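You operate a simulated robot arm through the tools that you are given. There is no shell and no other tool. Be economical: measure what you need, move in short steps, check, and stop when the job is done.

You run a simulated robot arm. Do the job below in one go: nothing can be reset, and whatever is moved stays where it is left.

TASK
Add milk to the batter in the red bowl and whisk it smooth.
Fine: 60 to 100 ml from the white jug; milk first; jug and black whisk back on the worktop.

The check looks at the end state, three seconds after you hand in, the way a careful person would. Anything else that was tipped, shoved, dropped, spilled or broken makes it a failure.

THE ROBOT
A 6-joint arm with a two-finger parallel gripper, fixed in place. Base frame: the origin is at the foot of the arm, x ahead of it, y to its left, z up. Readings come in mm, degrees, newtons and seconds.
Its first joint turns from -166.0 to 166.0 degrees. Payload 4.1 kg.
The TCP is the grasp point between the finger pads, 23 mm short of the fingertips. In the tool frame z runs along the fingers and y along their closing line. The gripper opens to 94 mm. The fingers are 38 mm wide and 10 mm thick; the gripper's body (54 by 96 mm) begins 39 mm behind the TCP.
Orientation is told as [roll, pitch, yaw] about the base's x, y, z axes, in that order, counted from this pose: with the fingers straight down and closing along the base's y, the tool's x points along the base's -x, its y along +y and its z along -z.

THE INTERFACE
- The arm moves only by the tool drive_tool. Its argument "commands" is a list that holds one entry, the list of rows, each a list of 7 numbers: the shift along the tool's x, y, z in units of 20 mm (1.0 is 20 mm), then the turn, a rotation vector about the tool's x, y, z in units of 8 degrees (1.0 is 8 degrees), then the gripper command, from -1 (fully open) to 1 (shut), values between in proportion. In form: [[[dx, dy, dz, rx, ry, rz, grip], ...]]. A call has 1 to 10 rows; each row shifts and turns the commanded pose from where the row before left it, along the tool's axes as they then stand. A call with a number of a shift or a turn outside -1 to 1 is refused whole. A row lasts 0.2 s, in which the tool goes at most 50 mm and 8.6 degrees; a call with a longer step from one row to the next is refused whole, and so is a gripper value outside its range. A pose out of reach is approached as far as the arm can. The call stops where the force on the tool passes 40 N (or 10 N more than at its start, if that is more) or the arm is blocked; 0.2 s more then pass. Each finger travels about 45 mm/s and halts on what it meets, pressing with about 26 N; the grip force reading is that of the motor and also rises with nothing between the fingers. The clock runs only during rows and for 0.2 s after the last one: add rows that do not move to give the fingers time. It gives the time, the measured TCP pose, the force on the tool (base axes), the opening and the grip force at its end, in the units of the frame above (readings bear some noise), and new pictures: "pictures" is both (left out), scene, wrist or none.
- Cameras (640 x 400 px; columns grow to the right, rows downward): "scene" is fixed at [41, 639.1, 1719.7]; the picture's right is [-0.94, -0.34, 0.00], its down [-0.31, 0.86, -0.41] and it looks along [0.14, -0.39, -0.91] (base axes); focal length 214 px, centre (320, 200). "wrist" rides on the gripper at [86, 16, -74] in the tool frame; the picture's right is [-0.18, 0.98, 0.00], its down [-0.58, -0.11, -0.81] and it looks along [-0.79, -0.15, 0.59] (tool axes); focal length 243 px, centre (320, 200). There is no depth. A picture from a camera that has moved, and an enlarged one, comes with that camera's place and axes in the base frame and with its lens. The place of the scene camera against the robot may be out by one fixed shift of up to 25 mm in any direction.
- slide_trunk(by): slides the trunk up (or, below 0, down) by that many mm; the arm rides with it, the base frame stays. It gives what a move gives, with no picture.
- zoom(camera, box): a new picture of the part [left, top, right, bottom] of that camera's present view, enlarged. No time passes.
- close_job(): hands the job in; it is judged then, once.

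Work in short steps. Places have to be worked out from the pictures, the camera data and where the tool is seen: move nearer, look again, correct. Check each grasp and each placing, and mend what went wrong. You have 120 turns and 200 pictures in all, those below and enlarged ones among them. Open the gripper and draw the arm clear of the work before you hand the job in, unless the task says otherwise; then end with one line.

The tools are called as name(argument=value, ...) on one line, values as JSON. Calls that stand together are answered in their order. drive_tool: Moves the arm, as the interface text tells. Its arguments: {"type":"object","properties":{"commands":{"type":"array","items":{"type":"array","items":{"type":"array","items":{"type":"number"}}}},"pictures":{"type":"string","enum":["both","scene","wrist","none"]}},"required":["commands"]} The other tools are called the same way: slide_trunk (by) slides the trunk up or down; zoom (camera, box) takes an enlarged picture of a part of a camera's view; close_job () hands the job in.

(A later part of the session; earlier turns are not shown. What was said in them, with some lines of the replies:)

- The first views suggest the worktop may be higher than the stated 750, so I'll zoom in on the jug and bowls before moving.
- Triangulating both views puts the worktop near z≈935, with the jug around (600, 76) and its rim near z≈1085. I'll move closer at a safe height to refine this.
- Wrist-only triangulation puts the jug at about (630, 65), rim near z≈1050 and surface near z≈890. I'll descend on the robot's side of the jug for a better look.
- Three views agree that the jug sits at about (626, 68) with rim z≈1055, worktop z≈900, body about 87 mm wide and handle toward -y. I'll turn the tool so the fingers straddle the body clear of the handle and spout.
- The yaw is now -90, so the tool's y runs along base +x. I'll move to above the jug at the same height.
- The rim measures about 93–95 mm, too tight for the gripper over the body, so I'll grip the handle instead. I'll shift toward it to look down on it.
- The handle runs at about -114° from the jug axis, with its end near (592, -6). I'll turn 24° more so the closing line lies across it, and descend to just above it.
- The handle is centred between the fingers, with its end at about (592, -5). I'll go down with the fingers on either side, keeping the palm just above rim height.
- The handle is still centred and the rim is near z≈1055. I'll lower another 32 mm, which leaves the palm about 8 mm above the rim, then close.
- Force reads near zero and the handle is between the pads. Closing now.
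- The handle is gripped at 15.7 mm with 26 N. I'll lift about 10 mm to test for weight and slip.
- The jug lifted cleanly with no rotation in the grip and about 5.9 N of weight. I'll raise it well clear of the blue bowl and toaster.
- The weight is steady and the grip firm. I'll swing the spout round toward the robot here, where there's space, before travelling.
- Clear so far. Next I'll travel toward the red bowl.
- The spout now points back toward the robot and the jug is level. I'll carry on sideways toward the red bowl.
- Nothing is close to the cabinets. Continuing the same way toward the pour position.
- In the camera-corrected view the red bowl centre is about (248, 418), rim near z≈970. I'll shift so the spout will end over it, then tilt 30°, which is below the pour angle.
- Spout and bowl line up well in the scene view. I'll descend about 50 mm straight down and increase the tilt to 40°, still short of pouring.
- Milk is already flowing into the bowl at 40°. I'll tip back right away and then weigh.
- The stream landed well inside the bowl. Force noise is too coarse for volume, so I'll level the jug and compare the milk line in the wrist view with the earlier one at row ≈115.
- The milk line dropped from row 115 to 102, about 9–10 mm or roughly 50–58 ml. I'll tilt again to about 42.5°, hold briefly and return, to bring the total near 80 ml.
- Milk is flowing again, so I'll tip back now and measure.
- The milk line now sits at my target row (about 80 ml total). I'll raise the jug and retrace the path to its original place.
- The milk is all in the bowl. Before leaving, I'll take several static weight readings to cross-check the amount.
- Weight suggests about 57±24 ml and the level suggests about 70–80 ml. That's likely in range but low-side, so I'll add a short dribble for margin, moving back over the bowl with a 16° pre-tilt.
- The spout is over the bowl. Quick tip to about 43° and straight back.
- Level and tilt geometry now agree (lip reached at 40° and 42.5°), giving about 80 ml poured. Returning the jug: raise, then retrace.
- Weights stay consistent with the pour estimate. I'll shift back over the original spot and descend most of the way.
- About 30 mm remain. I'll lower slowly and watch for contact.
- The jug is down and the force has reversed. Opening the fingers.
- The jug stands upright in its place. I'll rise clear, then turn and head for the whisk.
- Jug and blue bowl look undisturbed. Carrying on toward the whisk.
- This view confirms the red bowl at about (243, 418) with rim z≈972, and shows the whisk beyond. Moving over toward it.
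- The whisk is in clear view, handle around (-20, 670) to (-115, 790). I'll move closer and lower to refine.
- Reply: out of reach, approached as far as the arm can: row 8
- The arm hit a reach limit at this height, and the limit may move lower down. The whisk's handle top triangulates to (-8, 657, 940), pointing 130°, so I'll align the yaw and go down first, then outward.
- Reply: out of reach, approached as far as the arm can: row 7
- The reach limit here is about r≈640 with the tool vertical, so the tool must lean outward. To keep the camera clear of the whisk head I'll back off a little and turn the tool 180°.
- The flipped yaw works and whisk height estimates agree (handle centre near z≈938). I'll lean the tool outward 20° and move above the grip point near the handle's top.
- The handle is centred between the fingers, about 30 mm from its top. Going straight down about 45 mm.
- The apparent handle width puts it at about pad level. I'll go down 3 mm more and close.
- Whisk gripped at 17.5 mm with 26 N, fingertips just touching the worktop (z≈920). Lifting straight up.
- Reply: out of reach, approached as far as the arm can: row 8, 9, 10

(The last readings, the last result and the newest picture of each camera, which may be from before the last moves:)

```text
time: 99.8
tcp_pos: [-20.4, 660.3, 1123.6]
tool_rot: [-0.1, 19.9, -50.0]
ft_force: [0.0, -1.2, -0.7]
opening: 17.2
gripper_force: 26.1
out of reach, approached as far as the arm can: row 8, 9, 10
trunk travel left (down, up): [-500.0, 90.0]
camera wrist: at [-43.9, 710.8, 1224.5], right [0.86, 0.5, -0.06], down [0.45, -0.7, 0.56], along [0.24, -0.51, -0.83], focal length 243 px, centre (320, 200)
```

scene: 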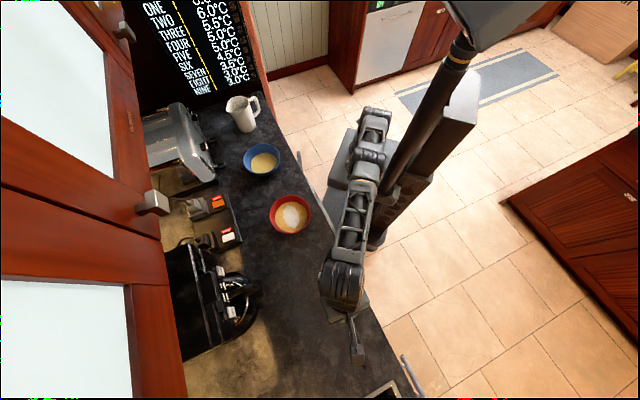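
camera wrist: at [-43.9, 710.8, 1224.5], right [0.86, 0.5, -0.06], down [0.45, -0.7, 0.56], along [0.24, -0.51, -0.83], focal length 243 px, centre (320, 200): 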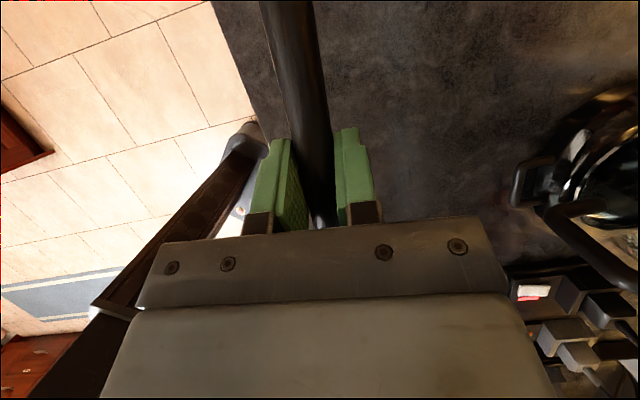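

The whisk is up. Now I'll tip the tool outward in place so the head swings downward, with tip clearance about 80 mm.

drive_tool(commands=[[[0, 0, 0, 0, 1, 0, 1], [0, 0, 0, 0, 1, 0, 1], [0, 0, 0, 0, 1, 0, 1], [0, 0, 0, 0, 1, 0, 1], [0, 0, 0, 0, 1, 0, 1], [0, 0, 0, 0, 0, 0, 1]]], pictures="both")

zoom(camera="scene", box=[270, 180, 410, 380])

```text
time: 101.2
tcp_pos: [-19.2, 659.3, 1121.9]
tool_rot: [0.1, 60.0, -50.0]
ft_force: [0.3, 0.0, -0.7]
opening: 17.6
gripper_force: 26.2
trunk travel left (down, up): [-500.0, 90.0]
camera wrist: at [5.3, 652.3, 1235.1], right [0.81, 0.56, -0.16], down [0.55, -0.83, -0.1], along [-0.19, -0.01, -0.98], focal length 243 px, centre (320, 200)
```

scene: 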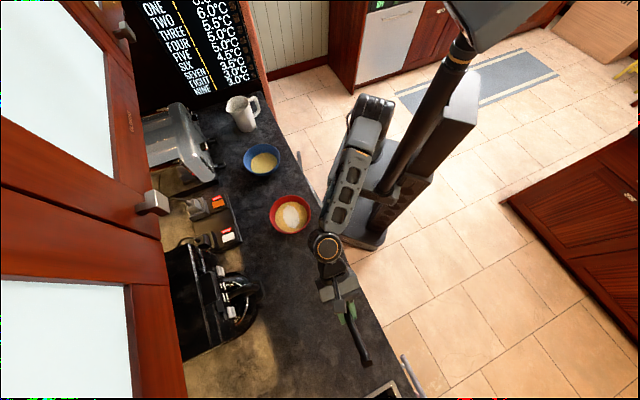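
wrist: 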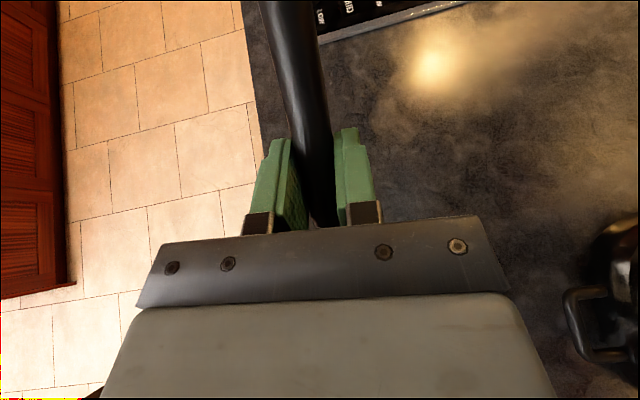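

```text
2.00 times, centred on (340, 280) of scene
camera zoom: at [41.0, 639.1, 1719.7], right [-0.94, -0.34, 0.0], down [-0.31, 0.86, -0.41], along [0.14, -0.39, -0.91], focal length 429 px, centre (280, 40)
```

zoom: 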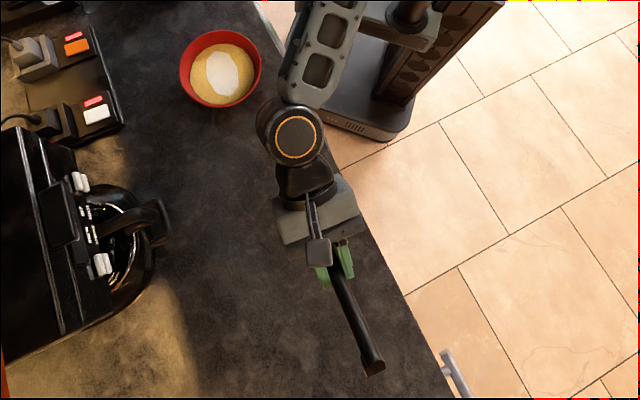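

The whisk is steady in the grip. Tipping a further 30° so the tool is about level.

drive_tool(commands=[[[0, 0, 0, 0, 1, 0, 1], [0, 0, 0, 0, 1, 0, 1], [0, 0, 0, 0, 1, 0, 1], [0, 0, 0, 0, 0.6, 0, 1], [0, 0, 0, 0, 0, 0, 1]]], pictures="both")

zoom(camera="scene", box=[250, 170, 410, 370])

```text
time: 102.4
tcp_pos: [-20.5, 659.1, 1121.2]
tool_rot: [-0.9, 88.9, -50.8]
ft_force: [-0.4, 0.0, -0.2]
opening: 17.7
gripper_force: 25.3
trunk travel left (down, up): [-500.0, 90.0]
camera wrist: at [38.0, 612.8, 1210.7], right [0.76, 0.63, -0.18], down [0.44, -0.7, -0.57], along [-0.48, 0.35, -0.8], focal length 243 px, centre (320, 200)
```

scene: 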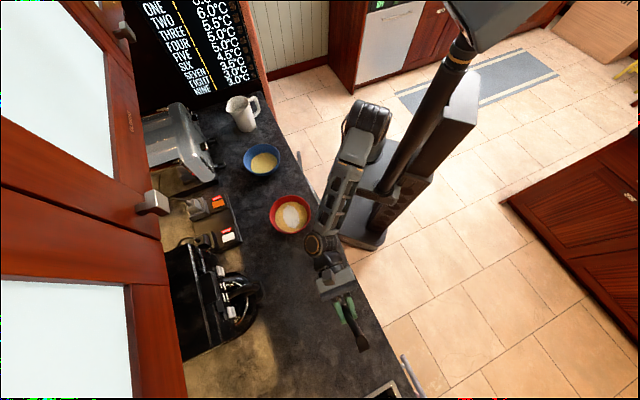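
wrist: 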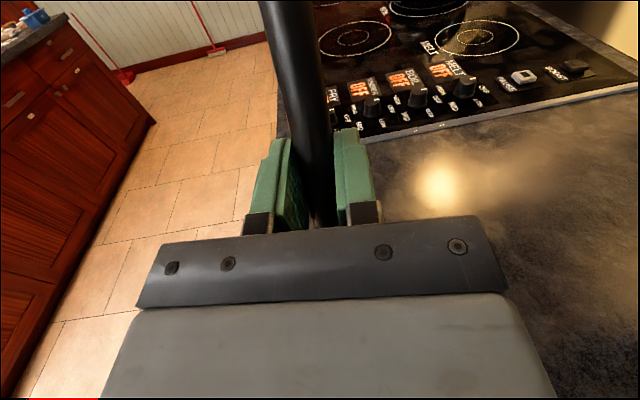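

```text
2.00 times, centred on (330, 270) of scene
camera zoom: at [41.0, 639.1, 1719.7], right [-0.94, -0.34, 0.0], down [-0.31, 0.86, -0.41], along [0.14, -0.39, -0.91], focal length 429 px, centre (300, 60)
```

zoom: 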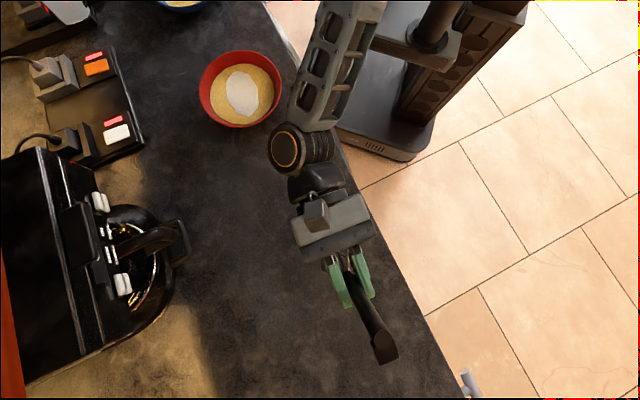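

The tool is level and the whisk hangs head-down and inward. I'll raise it a little and move toward the red bowl.

drive_tool(commands=[[[0.3, 0, 0, 0, 0, 0, 1], [0.3, 0.25, -0.8, 0, 0, 0, 1], [0.3, 0.25, -0.9, 0, 0, 0, 1], [0.3, 0.25, -0.9, 0, 0, 0, 1], [0.3, 0.25, -0.9, 0, 0, 0, 1], [0.3, 0.25, -0.9, 0, 0, 0, 1], [0.3, 0.25, -0.9, 0, 0, 0, 1], [0.3, 0.25, -0.9, 0, 0, 0, 1], [0, 0, 0, 0, 0, 0, 1]]], pictures="scene")

zoom(camera="scene", box=[240, 160, 400, 320])

```text
time: 104.4
tcp_pos: [85.8, 587.9, 1172.3]
tool_rot: [-1.1, 88.8, -51.1]
ft_force: [-0.6, 0.1, -0.3]
opening: 17.4
gripper_force: 26.3
trunk travel left (down, up): [-500.0, 90.0]
```

scene: 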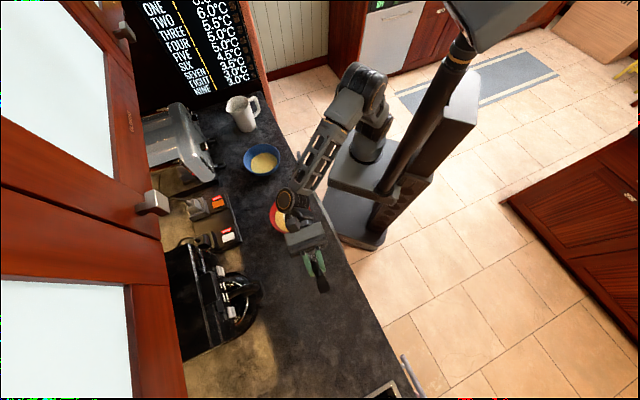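

```text
2.50 times, centred on (320, 240) of scene
camera zoom: at [41.0, 639.1, 1719.7], right [-0.94, -0.34, 0.0], down [-0.31, 0.86, -0.41], along [0.14, -0.39, -0.91], focal length 536 px, centre (320, 100)
```

zoom: 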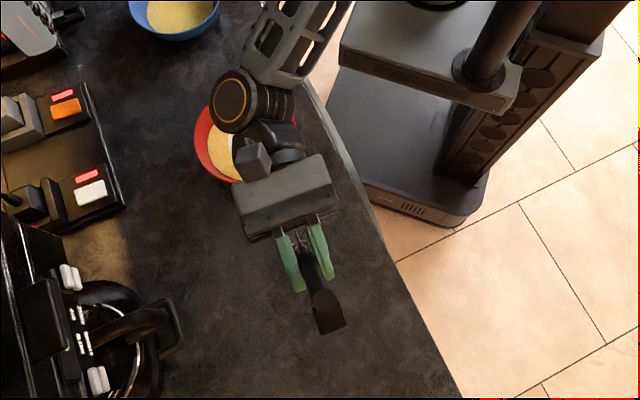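

Position looks fine. I'll yaw the tool about 14° and bring the whisk over the bowl at this height, with the tip about 70 mm above the rim.

drive_tool(commands=[[[0, 0, 0, -0.9, 0, 0, 1], [0, 0, 0, -0.85, 0, 0, 1], [0, 0.44, -1, 0, 0, 0, 1], [0, 0.44, -1, 0, 0, 0, 1], [0, 0.44, -1, 0, 0, 0, 1], [0, 0.44, -1, 0, 0, 0, 1], [0, 0.44, -1, 0, 0, 0, 1], [0, 0.44, -1, 0, 0, 0, 1], [0, 0.44, -1, 0, 0, 0, 1], [0, 0.44, -1, 0, 0, 0, 1]]], pictures="both")

zoom(camera="scene", box=[220, 120, 360, 260])

```text
time: 106.6
tcp_pos: [220.5, 475.3, 1176.2]
tool_rot: [14.4, 88.9, -49.6]
ft_force: [0.6, -1.0, -1.5]
opening: 17.4
gripper_force: 26.5
trunk travel left (down, up): [-500.0, 90.0]
camera wrist: at [266.0, 415.2, 1265.9], right [0.89, 0.43, -0.18], down [0.26, -0.78, -0.57], along [-0.38, 0.45, -0.81], focal length 243 px, centre (320, 200)
```

scene: 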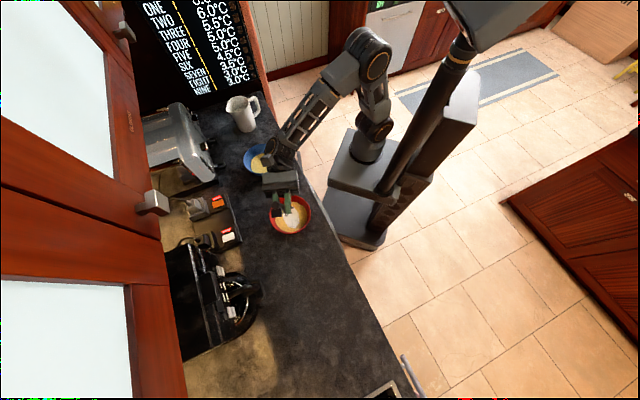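
wrist: 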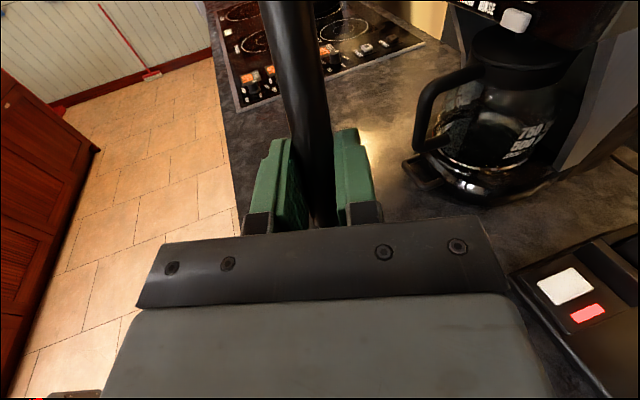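

```text
2.86 times, centred on (290, 190) of scene
camera zoom: at [41.0, 639.1, 1719.7], right [-0.94, -0.34, 0.0], down [-0.31, 0.86, -0.41], along [0.14, -0.39, -0.91], focal length 613 px, centre (406, 229)
```

zoom: 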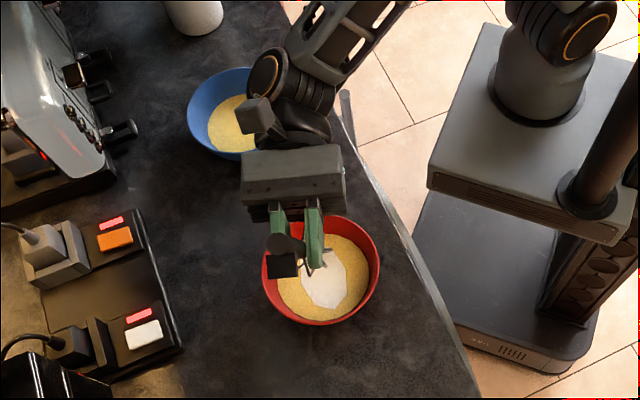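

The handle's angle shows the head points about 62° downward, which puts the tip over the bowl centre. I'll lower into the bowl gently and check forces.

drive_tool(commands=[[[-1, 0, 0, 0, 0, 0, 1], [-1, 0, 0, 0, 0, 0, 1], [-1, 0, 0, 0, 0, 0, 1], [-1, 0, 0, 0, 0, 0, 1], [-0.8, 0, 0, 0, 0, 0, 1], [-0.4, 0, 0, 0, 0, 0, 1], [0, 0, 0, 0, 0, 0, 1]]], pictures="scene")

zoom(camera="scene", box=[230, 150, 350, 250])

```text
time: 108.2
tcp_pos: [220.2, 472.9, 1072.9]
tool_rot: [13.8, 88.8, -50.2]
ft_force: [-0.1, 0.4, -1.9]
opening: 17.7
gripper_force: 25.9
trunk travel left (down, up): [-500.0, 90.0]
```

scene: 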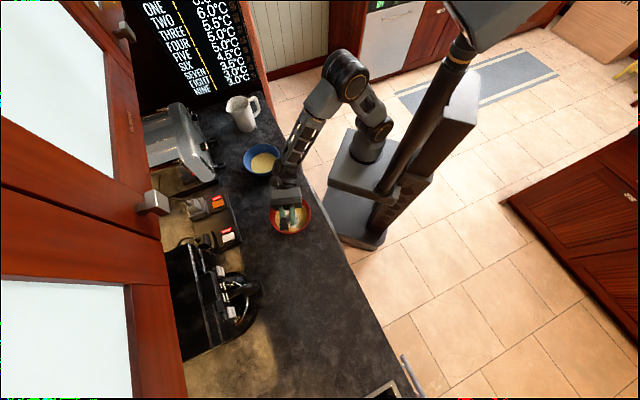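

```text
4.00 times, centred on (290, 200) of scene
camera zoom: at [41.0, 639.1, 1719.7], right [-0.94, -0.34, 0.0], down [-0.31, 0.86, -0.41], along [0.14, -0.39, -0.91], focal length 858 px, centre (440, 200)
```

zoom: 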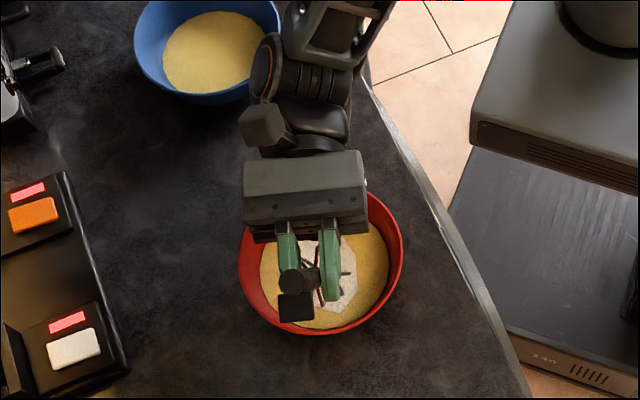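

The whisk wires are visible over the milk inside the bowl with no contact force. Lowering slowly in small steps.

drive_tool(commands=[[[-0.25, 0, 0, 0, 0, 0, 1], [-0.25, 0, 0, 0, 0, 0, 1], [0, 0, 0, 0, 0, 0, 1]]], pictures="none")

drive_tool(commands=[[[-0.25, 0, 0, 0, 0, 0, 1], [0, 0, 0, 0, 0, 0, 1]]], pictures="scene")

zoom(camera="scene", box=[250, 170, 330, 250])

```text
time: 109.0
tcp_pos: [220.8, 474.4, 1062.8]
tool_rot: [14.1, 88.7, -49.9]
ft_force: [-0.3, 0.1, -0.5]
opening: 17.5
gripper_force: 25.9
trunk travel left (down, up): [-500.0, 90.0]
```

```text
time: 109.6
tcp_pos: [220.1, 474.8, 1056.8]
tool_rot: [13.0, 88.7, -51.1]
ft_force: [0.4, -0.4, -0.8]
opening: 17.5
gripper_force: 26.5
trunk travel left (down, up): [-500.0, 90.0]
```

scene: 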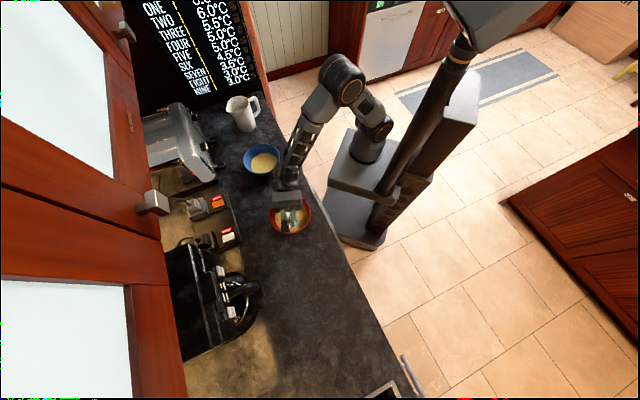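

```text
5.00 times, centred on (290, 210) of scene
camera zoom: at [41.0, 639.1, 1719.7], right [-0.94, -0.34, 0.0], down [-0.31, 0.86, -0.41], along [0.14, -0.39, -0.91], focal length 1072 px, centre (470, 150)
```

zoom: 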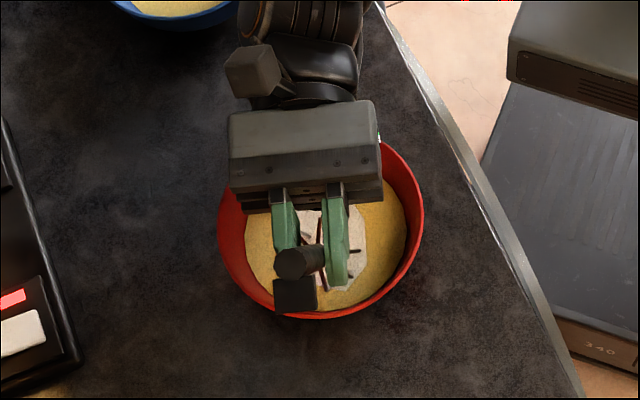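

The wires are in the batter, no bottom contact. I'll go 3 mm deeper and stir a small test circle (radius 16–18 mm), with force limits guarding against the wall.

drive_tool(commands=[[[-0.15, 0, -0.4, 0, 0, 0, 1], [0, 0.9, 0, 0, 0, 0, 1], [0, -0.26, 0.64, 0, 0, 0, 1], [0, -0.64, 0.26, 0, 0, 0, 1], [0, -0.64, -0.26, 0, 0, 0, 1], [0, -0.26, -0.64, 0, 0, 0, 1], [0, 0.26, -0.64, 0, 0, 0, 1], [0, 0.64, -0.26, 0, 0, 0, 1], [0, 0.64, 0.26, 0, 0, 0, 1], [0, 0.26, 0.64, 0, 0, 0, 1]]], pictures="scene")

zoom(camera="scene", box=[250, 170, 330, 250])

```text
time: 111.8
tcp_pos: [240.5, 475.1, 1053.9]
tool_rot: [14.7, 88.8, -49.0]
ft_force: [0.1, -0.4, 0.5]
opening: 17.4
gripper_force: 25.2
trunk travel left (down, up): [-500.0, 90.0]
```

scene: 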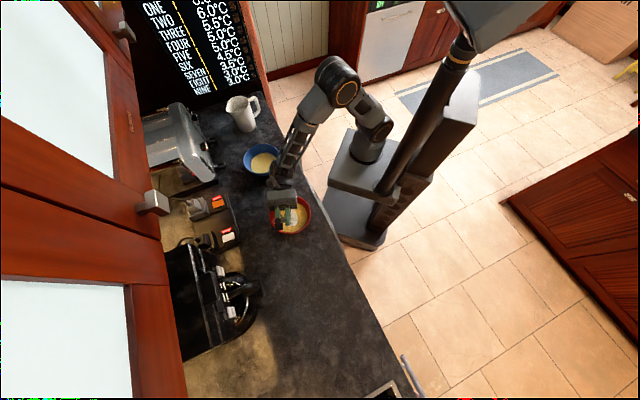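

```text
5.00 times, centred on (290, 210) of scene
camera zoom: at [41.0, 639.1, 1719.7], right [-0.94, -0.34, 0.0], down [-0.31, 0.86, -0.41], along [0.14, -0.39, -0.91], focal length 1072 px, centre (470, 150)
```

zoom: 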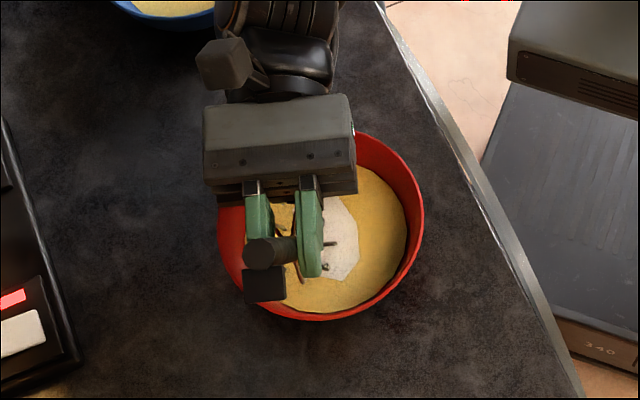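

The bowl hasn't moved and forces are tiny. I'll continue with several faster, wider circles (radius 24 mm).

drive_tool(commands=[[[0, 0.3, 0, 0, 0, 0, 1], [0, -0.35, 0.85, 0, 0, 0, 1], [0, -0.85, 0.35, 0, 0, 0, 1], [0, -0.85, -0.35, 0, 0, 0, 1], [0, -0.35, -0.85, 0, 0, 0, 1], [0, 0.35, -0.85, 0, 0, 0, 1], [0, 0.85, -0.35, 0, 0, 0, 1], [0, 0.85, 0.35, 0, 0, 0, 1], [0, 0.35, 0.85, 0, 0, 0, 1]]], pictures="none")

drive_tool(commands=[[[0, -0.35, 0.85, 0, 0, 0, 1], [0, -0.85, 0.35, 0, 0, 0, 1], [0, -0.85, -0.35, 0, 0, 0, 1], [0, -0.35, -0.85, 0, 0, 0, 1], [0, 0.35, -0.85, 0, 0, 0, 1], [0, 0.85, -0.35, 0, 0, 0, 1], [0, 0.85, 0.35, 0, 0, 0, 1], [0, 0.35, 0.85, 0, 0, 0, 1]]], pictures="none")

drive_tool(commands=[[[0, -0.35, 0.85, 0, 0, 0, 1], [0, -0.85, 0.35, 0, 0, 0, 1], [0, -0.85, -0.35, 0, 0, 0, 1], [0, -0.35, -0.85, 0, 0, 0, 1], [0, 0.35, -0.85, 0, 0, 0, 1], [0, 0.85, -0.35, 0, 0, 0, 1], [0, 0.85, 0.35, 0, 0, 0, 1], [0, 0.35, 0.85, 0, 0, 0, 1]]], pictures="scene")

zoom(camera="scene", box=[250, 170, 330, 250])

```text
time: 113.8
tcp_pos: [245.7, 475.9, 1054.5]
tool_rot: [13.6, 88.8, -50.4]
ft_force: [-0.5, 0.5, -0.6]
opening: 17.5
gripper_force: 26.1
trunk travel left (down, up): [-500.0, 90.0]
```

```text
time: 115.6
tcp_pos: [245.9, 477.6, 1054.3]
tool_rot: [13.2, 88.7, -50.7]
ft_force: [1.2, -0.3, -1.2]
opening: 17.7
gripper_force: 25.8
trunk travel left (down, up): [-500.0, 90.0]
```

```text
time: 117.4
tcp_pos: [246.8, 475.9, 1053.9]
tool_rot: [13.7, 88.8, -50.2]
ft_force: [-0.7, -0.6, 0.4]
opening: 17.5
gripper_force: 25.6
trunk travel left (down, up): [-500.0, 90.0]
```

scene: 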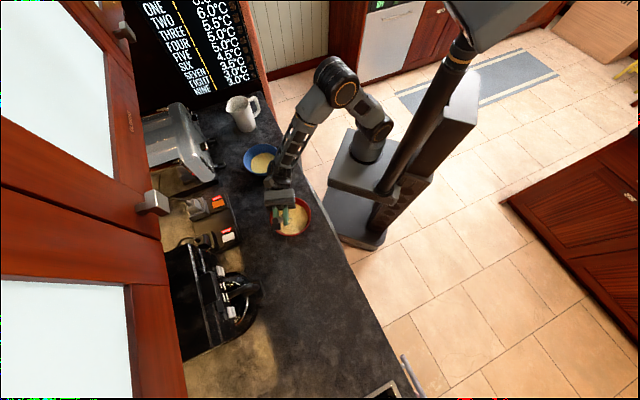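

```text
5.00 times, centred on (290, 210) of scene
camera zoom: at [41.0, 639.1, 1719.7], right [-0.94, -0.34, 0.0], down [-0.31, 0.86, -0.41], along [0.14, -0.39, -0.91], focal length 1072 px, centre (470, 150)
```

zoom: 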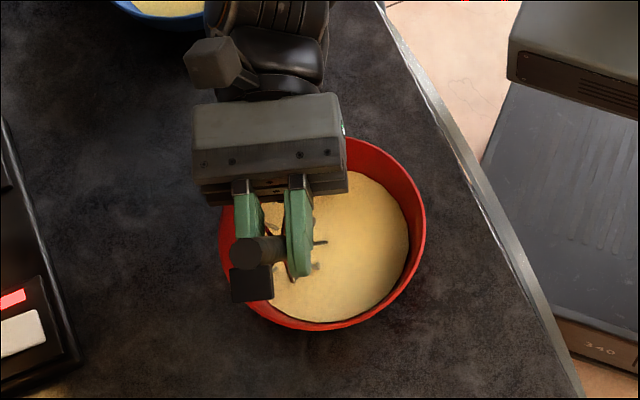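

The white milk patch has blended in. The bowl may have shifted a few mm outward, so I'll use a smaller circle moved inward for the remaining whisking.

drive_tool(commands=[[[0, -0.4, -0.4, 0, 0, 0, 1], [0, -0.23, 0.57, 0, 0, 0, 1], [0, -0.57, 0.23, 0, 0, 0, 1], [0, -0.57, -0.23, 0, 0, 0, 1], [0, -0.23, -0.57, 0, 0, 0, 1], [0, 0.23, -0.57, 0, 0, 0, 1], [0, 0.57, -0.23, 0, 0, 0, 1], [0, 0.57, 0.23, 0, 0, 0, 1], [0, 0.23, 0.57, 0, 0, 0, 1]]], pictures="none")

drive_tool(commands=[[[0, -0.23, 0.57, 0, 0, 0, 1], [0, -0.57, 0.23, 0, 0, 0, 1], [0, -0.57, -0.23, 0, 0, 0, 1], [0, -0.23, -0.57, 0, 0, 0, 1], [0, 0.23, -0.57, 0, 0, 0, 1], [0, 0.57, -0.23, 0, 0, 0, 1], [0, 0.57, 0.23, 0, 0, 0, 1], [0, 0.23, 0.57, 0, 0, 0, 1]]], pictures="none")

drive_tool(commands=[[[0, -0.23, 0.57, 0, 0, 0, 1], [0, -0.57, 0.23, 0, 0, 0, 1], [0, -0.57, -0.23, 0, 0, 0, 1], [0, -0.23, -0.57, 0, 0, 0, 1], [0, 0.23, -0.57, 0, 0, 0, 1], [0, 0.57, -0.23, 0, 0, 0, 1], [0, 0.57, 0.23, 0, 0, 0, 1], [0, 0.23, 0.57, 0, 0, 0, 1]]], pictures="scene")

zoom(camera="scene", box=[250, 170, 330, 250])

```text
time: 119.4
tcp_pos: [239.2, 465.3, 1054.9]
tool_rot: [13.4, 88.8, -50.6]
ft_force: [0.2, -0.9, -0.6]
opening: 17.3
gripper_force: 26.1
trunk travel left (down, up): [-500.0, 90.0]
```

```text
time: 121.2
tcp_pos: [240.7, 465.0, 1053.4]
tool_rot: [13.2, 88.7, -50.8]
ft_force: [0.1, 0.4, -0.6]
opening: 17.3
gripper_force: 25.8
trunk travel left (down, up): [-500.0, 90.0]
```

```text
time: 123.0
tcp_pos: [241.6, 466.5, 1056.6]
tool_rot: [12.2, 88.7, -51.7]
ft_force: [-0.2, 0.1, -0.5]
opening: 17.5
gripper_force: 26.0
trunk travel left (down, up): [-500.0, 90.0]
```

scene: 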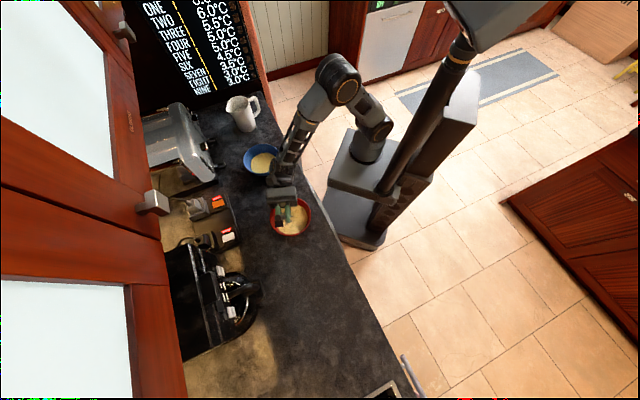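

```text
5.00 times, centred on (290, 210) of scene
camera zoom: at [41.0, 639.1, 1719.7], right [-0.94, -0.34, 0.0], down [-0.31, 0.86, -0.41], along [0.14, -0.39, -0.91], focal length 1072 px, centre (470, 150)
```

zoom: 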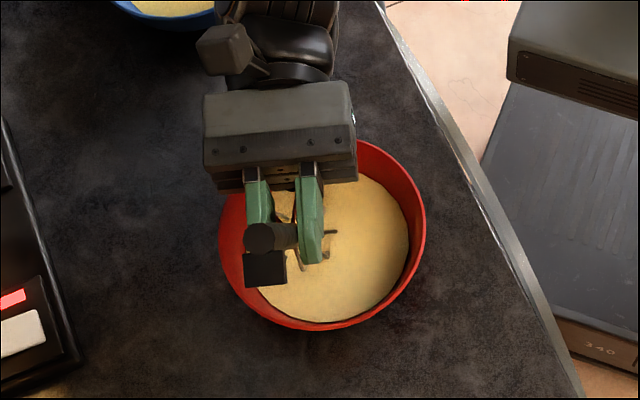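

The batter looks uniform and the bowl stayed put this time. I'll raise the whisk above the bowl, let it drip, and inspect.

drive_tool(commands=[[[0.3, -0.6, 0, 0, 0, 0, 1], [0.6, 0, 0, 0, 0, 0, 1], [0.9, 0, 0, 0, 0, 0, 1], [0.9, 0, 0, 0, 0, 0, 1], [0.6, 0, 0, 0, 0, 0, 1], [0, 0, 0, 0, 0, 0, 1], [0, 0, 0, 0, 0, 0, 1], [0, 0, 0, 0, 0, 0, 1], [0, 0, 0, 0, 0, 0, 1], [0, 0, 0, 0, 0, 0, 1]]], pictures="scene")

zoom(camera="scene", box=[240, 140, 340, 250])

```text
time: 125.2
tcp_pos: [231.0, 462.2, 1119.2]
tool_rot: [13.7, 88.7, -50.3]
ft_force: [-0.7, 0.1, -0.5]
opening: 17.3
gripper_force: 26.2
trunk travel left (down, up): [-500.0, 90.0]
```

scene: 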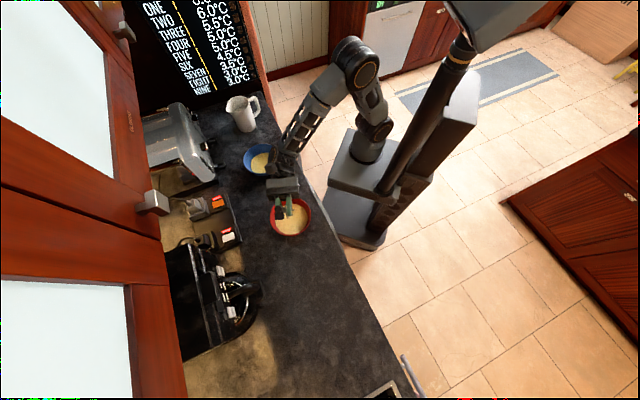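

```text
3.64 times, centred on (290, 195) of scene
camera zoom: at [41.0, 639.1, 1719.7], right [-0.94, -0.34, 0.0], down [-0.31, 0.86, -0.41], along [0.14, -0.39, -0.91], focal length 780 px, centre (429, 218)
```

zoom: 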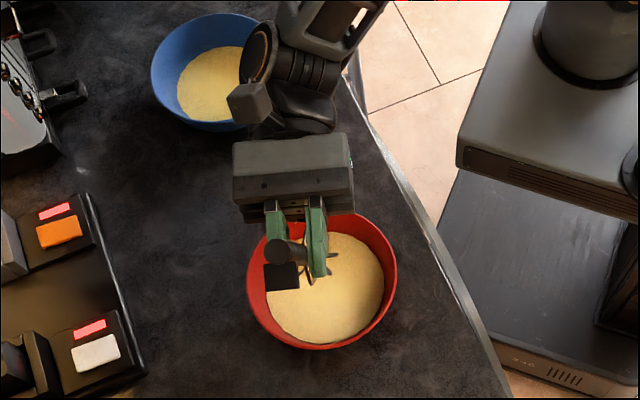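

zoom(camera="scene", box=[264, 190, 316, 240])

zoom(camera="scene", box=[240, 140, 290, 180])

```text
8.00 times, centred on (290, 215) of scene
camera zoom: at [41.0, 639.1, 1719.7], right [-0.94, -0.34, 0.0], down [-0.31, 0.86, -0.41], along [0.14, -0.39, -0.91], focal length 1716 px, centre (560, 80)
```

zoom: 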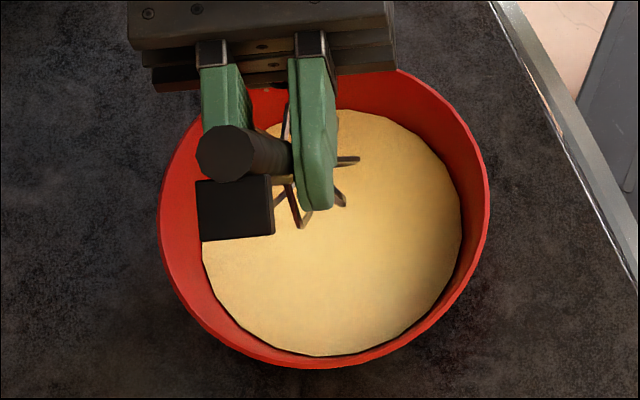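

```text
10.00 times, centred on (265, 160) of scene
camera zoom: at [41.0, 639.1, 1719.7], right [-0.94, -0.34, 0.0], down [-0.31, 0.86, -0.41], along [0.14, -0.39, -0.91], focal length 2145 px, centre (870, 600)
```

zoom: 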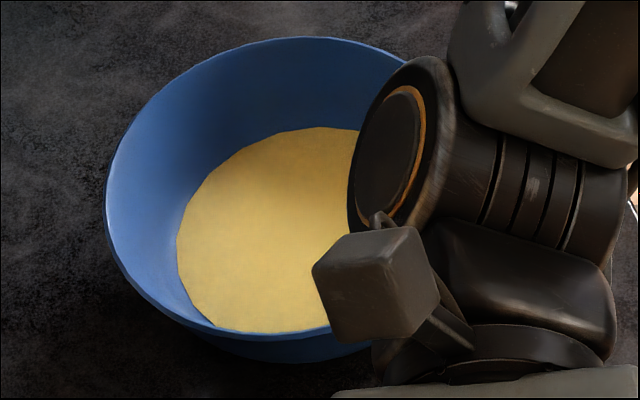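

The batter is smooth and uniform. Now I'll carry the whisk back: raise, then retrace toward its original spot.

drive_tool(commands=[[[0.9, 0, 0, 0, 0, 0, 1], [0.9, 0, 0, 0, 0, 0, 1], [0.9, 0, 0, 0, 0, 0, 1], [0, -0.43, 0.97, 0, 0, 0, 1], [0, -0.43, 0.97, 0, 0, 0, 1], [0, -0.43, 0.97, 0, 0, 0, 1], [0, -0.43, 0.97, 0, 0, 0, 1], [0, -0.43, 0.97, 0, 0, 0, 1], [0, -0.43, 0.97, 0, 0, 0, 1], [0, -0.43, 0.97, 0, 0, 0, 1]]], pictures="none")

drive_tool(commands=[[[0, -0.43, 0.97, 0, 0, 0, 1], [0, -0.43, 0.97, 0, 0, 0, 1], [0, 0, 0, 0.9, 0, 0, 1], [0, 0, 0, 0.85, 0, 0, 1], [-0.3, -0.3, 1, 0, 0, 0, 1], [-0.3, -0.3, 1, 0, 0, 0, 1], [-0.3, -0.3, 1, 0, 0, 0, 1], [-0.3, -0.3, 1, 0, 0, 0, 1], [-0.3, -0.3, 1, 0, 0, 0, 1]]], pictures="both")

zoom(camera="scene", box=[240, 160, 400, 360])

```text
time: 127.4
tcp_pos: [116.8, 556.7, 1171.8]
tool_rot: [13.4, 88.9, -50.4]
ft_force: [0.0, 0.2, -0.8]
opening: 17.5
gripper_force: 25.8
trunk travel left (down, up): [-500.0, 90.0]
```

```text
time: 129.4
tcp_pos: [-4.0, 643.0, 1139.3]
tool_rot: [-1.5, 88.8, -51.5]
ft_force: [0.0, 0.0, 0.3]
opening: 17.6
gripper_force: 25.8
trunk travel left (down, up): [-500.0, 90.0]
camera wrist: at [55.3, 597.1, 1227.8], right [0.76, 0.63, -0.18], down [0.44, -0.7, -0.56], along [-0.48, 0.34, -0.8], focal length 243 px, centre (320, 200)
```

scene: 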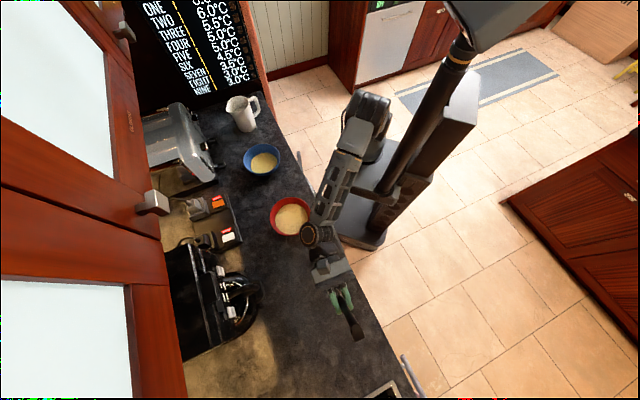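
wrist: 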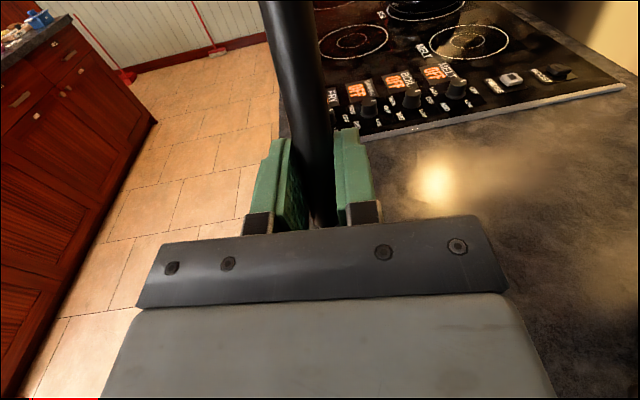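

```text
2.00 times, centred on (320, 260) of scene
camera zoom: at [41.0, 639.1, 1719.7], right [-0.94, -0.34, 0.0], down [-0.31, 0.86, -0.41], along [0.14, -0.39, -0.91], focal length 429 px, centre (320, 80)
```

zoom: 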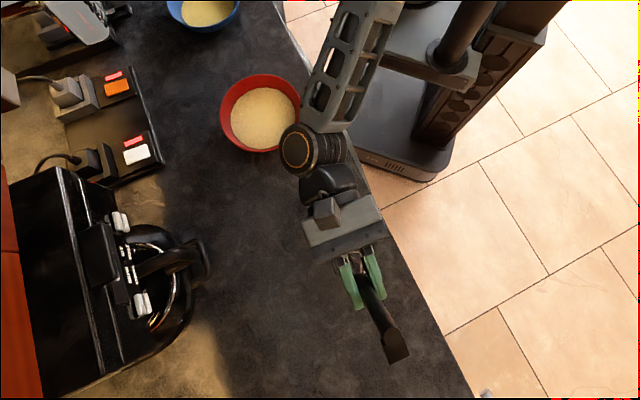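

Now tilt the tool back so the whisk lies level, still at height.

drive_tool(commands=[[[0, 0, 0, 0, -1, 0, 1], [0, 0, 0, 0, -1, 0, 1], [0, 0, 0, 0, -1, 0, 1], [0, 0, 0, 0, -1, 0, 1], [0, 0, 0, 0, -1, 0, 1], [0, 0, 0, 0, -1, 0, 1], [0, 0, 0, 0, -1, 0, 1], [0, 0, 0, 0, -1, 0, 1], [0, 0, 0, 0, -0.6, 0, 1]]], pictures="none")

drive_tool(commands=[[[-0.34, 0, 0.94, 0, 0, 0, 1], [-0.34, 0, 0.94, 0, 0, 0, 1], [-0.34, 0, 0.94, 0, 0, 0, 1], [-0.34, 0, 0.94, 0, 0, 0, 1], [-0.34, 0, 0.94, 0, 0, 0, 1], [-0.34, 0, 0.94, 0, 0, 0, 1], [-0.34, 0, 0.94, 0, 0, 0, 1], [0, 0, 0, 0, 0, 0, 1]]], pictures="both")

zoom(camera="scene", box=[260, 200, 400, 380])

```text
time: 131.4
tcp_pos: [-3.3, 642.1, 1138.6]
tool_rot: [0.1, 19.8, -50.0]
ft_force: [-0.5, -0.2, -1.0]
opening: 17.5
gripper_force: 26.3
trunk travel left (down, up): [-500.0, 90.0]
```

```text
time: 133.2
tcp_pos: [-3.6, 640.5, 997.3]
tool_rot: [0.1, 20.0, -49.9]
ft_force: [-0.5, 0.6, 0.1]
opening: 17.0
gripper_force: 25.8
trunk travel left (down, up): [-500.0, 90.0]
camera wrist: at [-28.6, 693.5, 1098.0], right [0.86, 0.5, -0.06], down [0.45, -0.7, 0.56], along [0.24, -0.51, -0.83], focal length 243 px, centre (320, 200)
```

scene: 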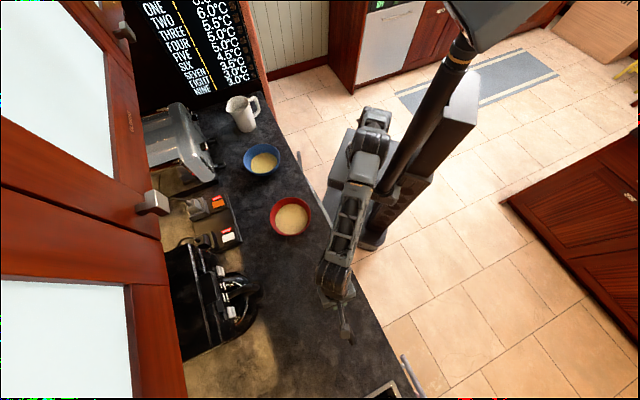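
wrist: 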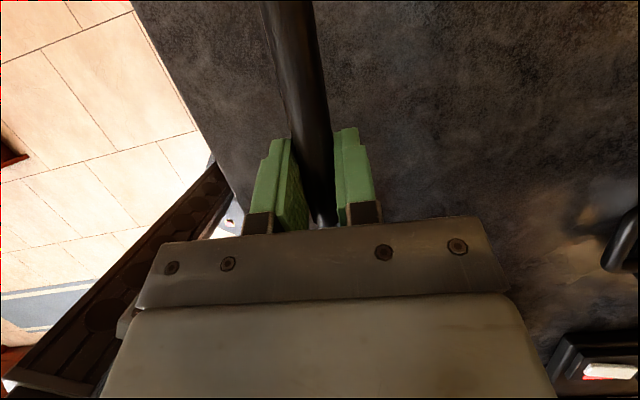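

```text
2.22 times, centred on (330, 290) of scene
camera zoom: at [41.0, 639.1, 1719.7], right [-0.94, -0.34, 0.0], down [-0.31, 0.86, -0.41], along [0.14, -0.39, -0.91], focal length 477 px, centre (298, 0)
```

zoom: 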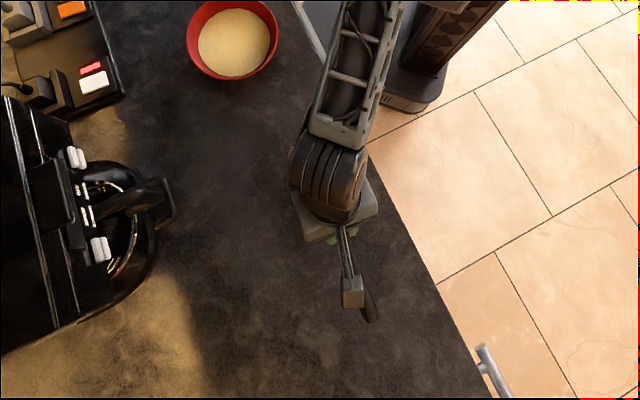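

The whisk is level above free worktop. Lowering to the release height of about 949.

drive_tool(commands=[[[-0.27, 0, 0.75, 0, 0, 0, 1], [-0.27, 0, 0.75, 0, 0, 0, 1], [-0.17, 0, 0.47, 0, 0, 0, 1], [-0.07, 0, 0.19, 0, 0, 0, 1], [-0.03, 0, 0.09, 0, 0, 0, 1], [0, 0, 0, 0, 0, 0, 1]]], pictures="none")

```text
time: 134.6
tcp_pos: [-3.4, 641.0, 949.2]
tool_rot: [0.1, 20.0, -50.0]
ft_force: [0.5, -0.2, -0.5]
opening: 17.4
gripper_force: 25.7
trunk travel left (down, up): [-500.0, 90.0]
```

drive_tool(commands=[[[-0.02, 0, 0.06, 0, 0, 0, 1], [0, 0, 0, 0, 0, 0, 1]]], pictures="none")

drive_tool(commands=[[[-0.02, 0, 0.06, 0, 0, 0, 1], [0, 0, 0, 0, 0, 0, 1]]], pictures="none")

```text
time: 135.2
tcp_pos: [-2.9, 642.0, 949.5]
tool_rot: [-0.1, 19.9, -49.8]
ft_force: [1.3, 0.5, 2.0]
opening: 17.4
gripper_force: 26.1
trunk travel left (down, up): [-500.0, 90.0]
```

```text
time: 135.8
tcp_pos: [-3.5, 640.9, 950.2]
tool_rot: [0.1, 20.1, -49.8]
ft_force: [0.8, 1.2, 11.8]
opening: 17.4
gripper_force: 25.9
trunk travel left (down, up): [-500.0, 90.0]
```

Contact with the worktop (about 12 N). Opening the gripper.

drive_tool(commands=[[[0.01, 0, -0.05, 0, 0, 0, 0.5], [0, 0, 0, 0, 0, 0, 0], [0, 0, 0, 0, 0, 0, -1], [0, 0, 0, 0, 0, 0, -1], [0, 0, 0, 0, 0, 0, -1], [0, 0, 0, 0, 0, 0, -1], [0, 0, 0, 0, 0, 0, -1]]], pictures="wrist")

```text
time: 137.4
tcp_pos: [-2.9, 640.8, 948.0]
tool_rot: [0.1, 20.0, -49.9]
ft_force: [2.3, -1.6, 2.9]
opening: 94.2
gripper_force: 0.0
trunk travel left (down, up): [-500.0, 90.0]
camera wrist: at [-27.8, 693.6, 1048.8], right [0.86, 0.5, -0.06], down [0.45, -0.7, 0.56], along [0.24, -0.51, -0.83], focal length 243 px, centre (320, 200)
```

wrist: 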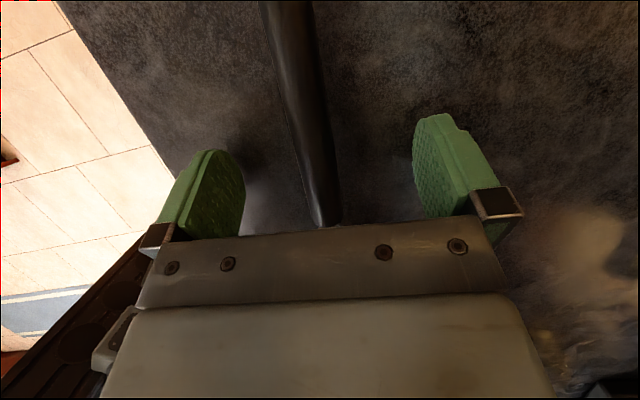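

The whisk lies free. Backing straight up and then away toward the robot.

drive_tool(commands=[[[0.34, 0, -0.94, 0, 0, 0, -1], [0.34, 0, -0.94, 0, 0, 0, -1], [0.34, 0, -0.94, 0, 0, 0, -1], [0.34, 0, -0.94, 0, 0, 0, -1], [0.34, 0, -0.94, 0, 0, 0, -1], [0.34, 0, -0.94, 0, 0, 0, -1], [0.34, 0, -0.94, 0, 0, 0, -1], [0, 0, -1, 0, 0, 0, -1], [0, 0, -1, 0, 0, 0, -1], [0, 0, -1, 0, 0, 0, -1]]], pictures="none")

drive_tool(commands=[[[-0.8, 0, -1, 0, 0, 0, -1], [-0.8, 0, -1, 0, 0, 0, -1], [-0.8, 0, -1, 0, 0, 0, -1], [-0.8, 0, -1, 0, 0, 0, -1], [-0.8, 0, -1, 0, 0, 0, -1], [-0.8, 0, -1, 0, 0, 0, -1]]], pictures="both")

zoom(camera="scene", box=[230, 190, 400, 370])

```text
time: 139.6
tcp_pos: [9.6, 625.9, 1146.2]
tool_rot: [0.0, 20.1, -50.0]
ft_force: [0.1, -0.5, 0.0]
opening: 94.0
gripper_force: 0.0
trunk travel left (down, up): [-500.0, 90.0]
```

```text
time: 141.0
tcp_pos: [94.0, 526.9, 1225.4]
tool_rot: [0.0, 20.0, -50.0]
ft_force: [-0.2, 0.7, 0.3]
opening: 94.2
gripper_force: 0.0
trunk travel left (down, up): [-500.0, 90.0]
camera wrist: at [69.3, 579.2, 1326.7], right [0.86, 0.5, -0.06], down [0.45, -0.7, 0.56], along [0.23, -0.51, -0.83], focal length 243 px, centre (320, 200)
```

scene: 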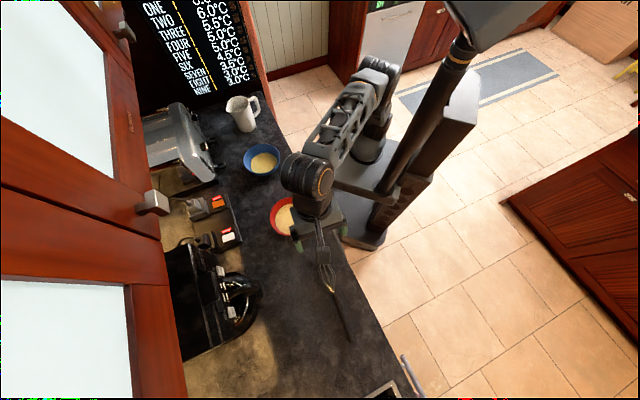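
wrist: 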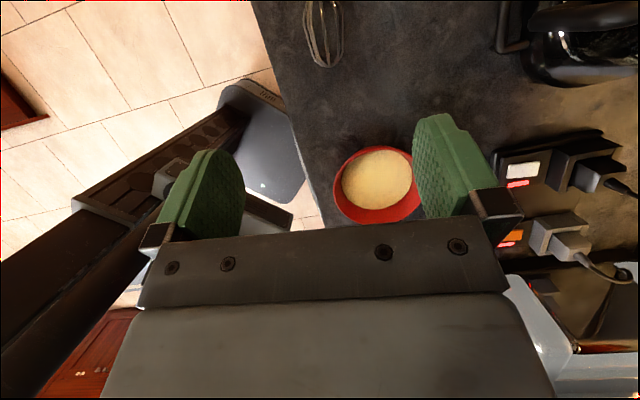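

```text
2.22 times, centred on (315, 280) of scene
camera zoom: at [41.0, 639.1, 1719.7], right [-0.94, -0.34, 0.0], down [-0.31, 0.86, -0.41], along [0.14, -0.39, -0.91], focal length 477 px, centre (331, 22)
```

zoom: 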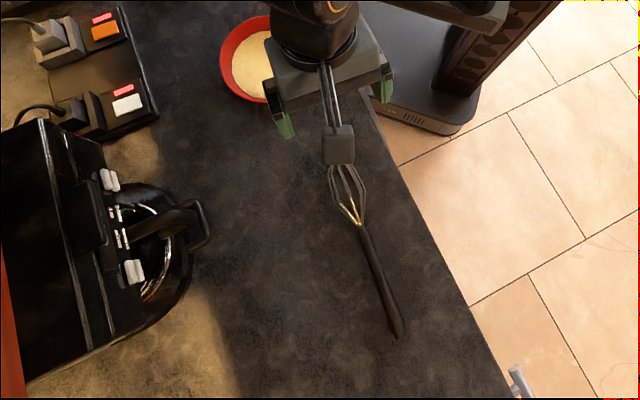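

The whisk rests on the worktop. I'll draw the arm further up and clear, then check the end state.

drive_tool(commands=[[[-0.3, 0, -1, 0, 0, 0, -1], [-0.3, 0, -1, 0, 0, 0, -1], [-0.3, 0, -1, 0, 0, 0, -1], [-0.3, 0, -1, 0, 0, 0, -1], [-0.3, 0, -1, 0, 0, 0, -1], [-0.3, -0.5, -1, 0, 0, 0, -1], [-0.3, -0.5, -1, 0, 0, 0, -1], [-0.3, -0.5, -0.5, 0, 0, 0, -1]]], pictures="both")

zoom(camera="scene", box=[190, 80, 390, 370])

```text
time: 142.8
tcp_pos: [133.4, 431.9, 1349.8]
tool_rot: [0.0, 20.0, -50.0]
ft_force: [0.0, -0.4, -0.2]
opening: 93.9
gripper_force: 0.0
trunk travel left (down, up): [-500.0, 90.0]
camera wrist: at [109.4, 484.7, 1450.8], right [0.86, 0.5, -0.06], down [0.45, -0.7, 0.56], along [0.24, -0.51, -0.83], focal length 243 px, centre (320, 200)
```

scene: 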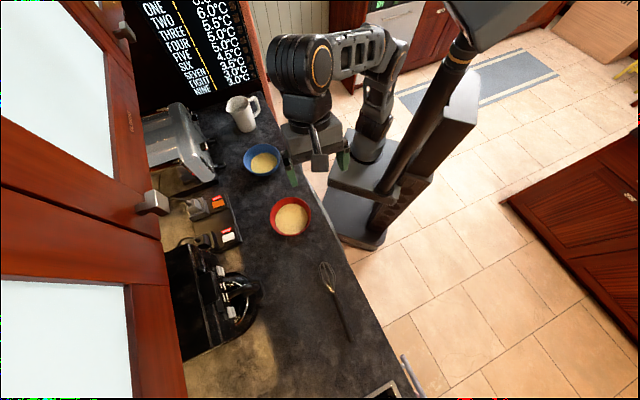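
wrist: 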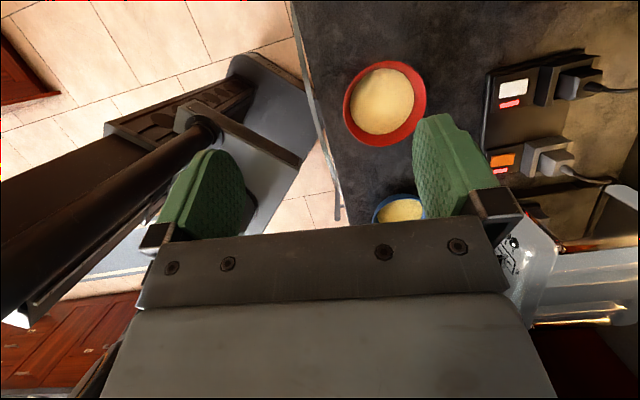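

```text
1.38 times, centred on (290, 225) of scene
camera zoom: at [41.0, 639.1, 1719.7], right [-0.94, -0.34, 0.0], down [-0.31, 0.86, -0.41], along [0.14, -0.39, -0.91], focal length 296 px, centre (361, 166)
```

zoom: 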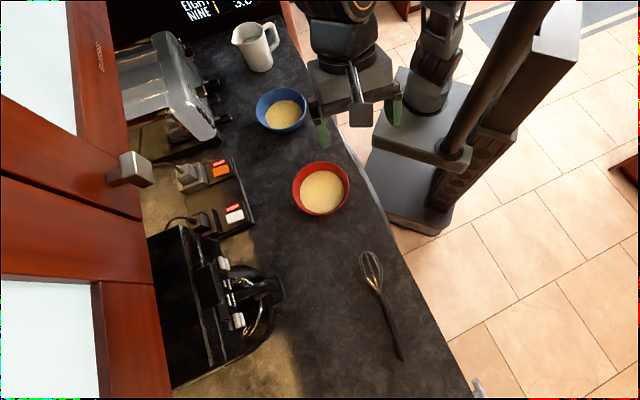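

The jug is upright, the whisk is on the worktop, the batter is smooth, nothing looks spilled or displaced, and the arm is clear. Handing in.

close_job()

```text
The job is handed in.
```

I poured about 80 ml of milk into the red bowl (estimated from the drop in the jug's milk level; the noisier weight reading suggested about 60), whisked the batter smooth, and put the jug and black whisk back on the worktop. The red bowl slid a few millimetres while I whisked.
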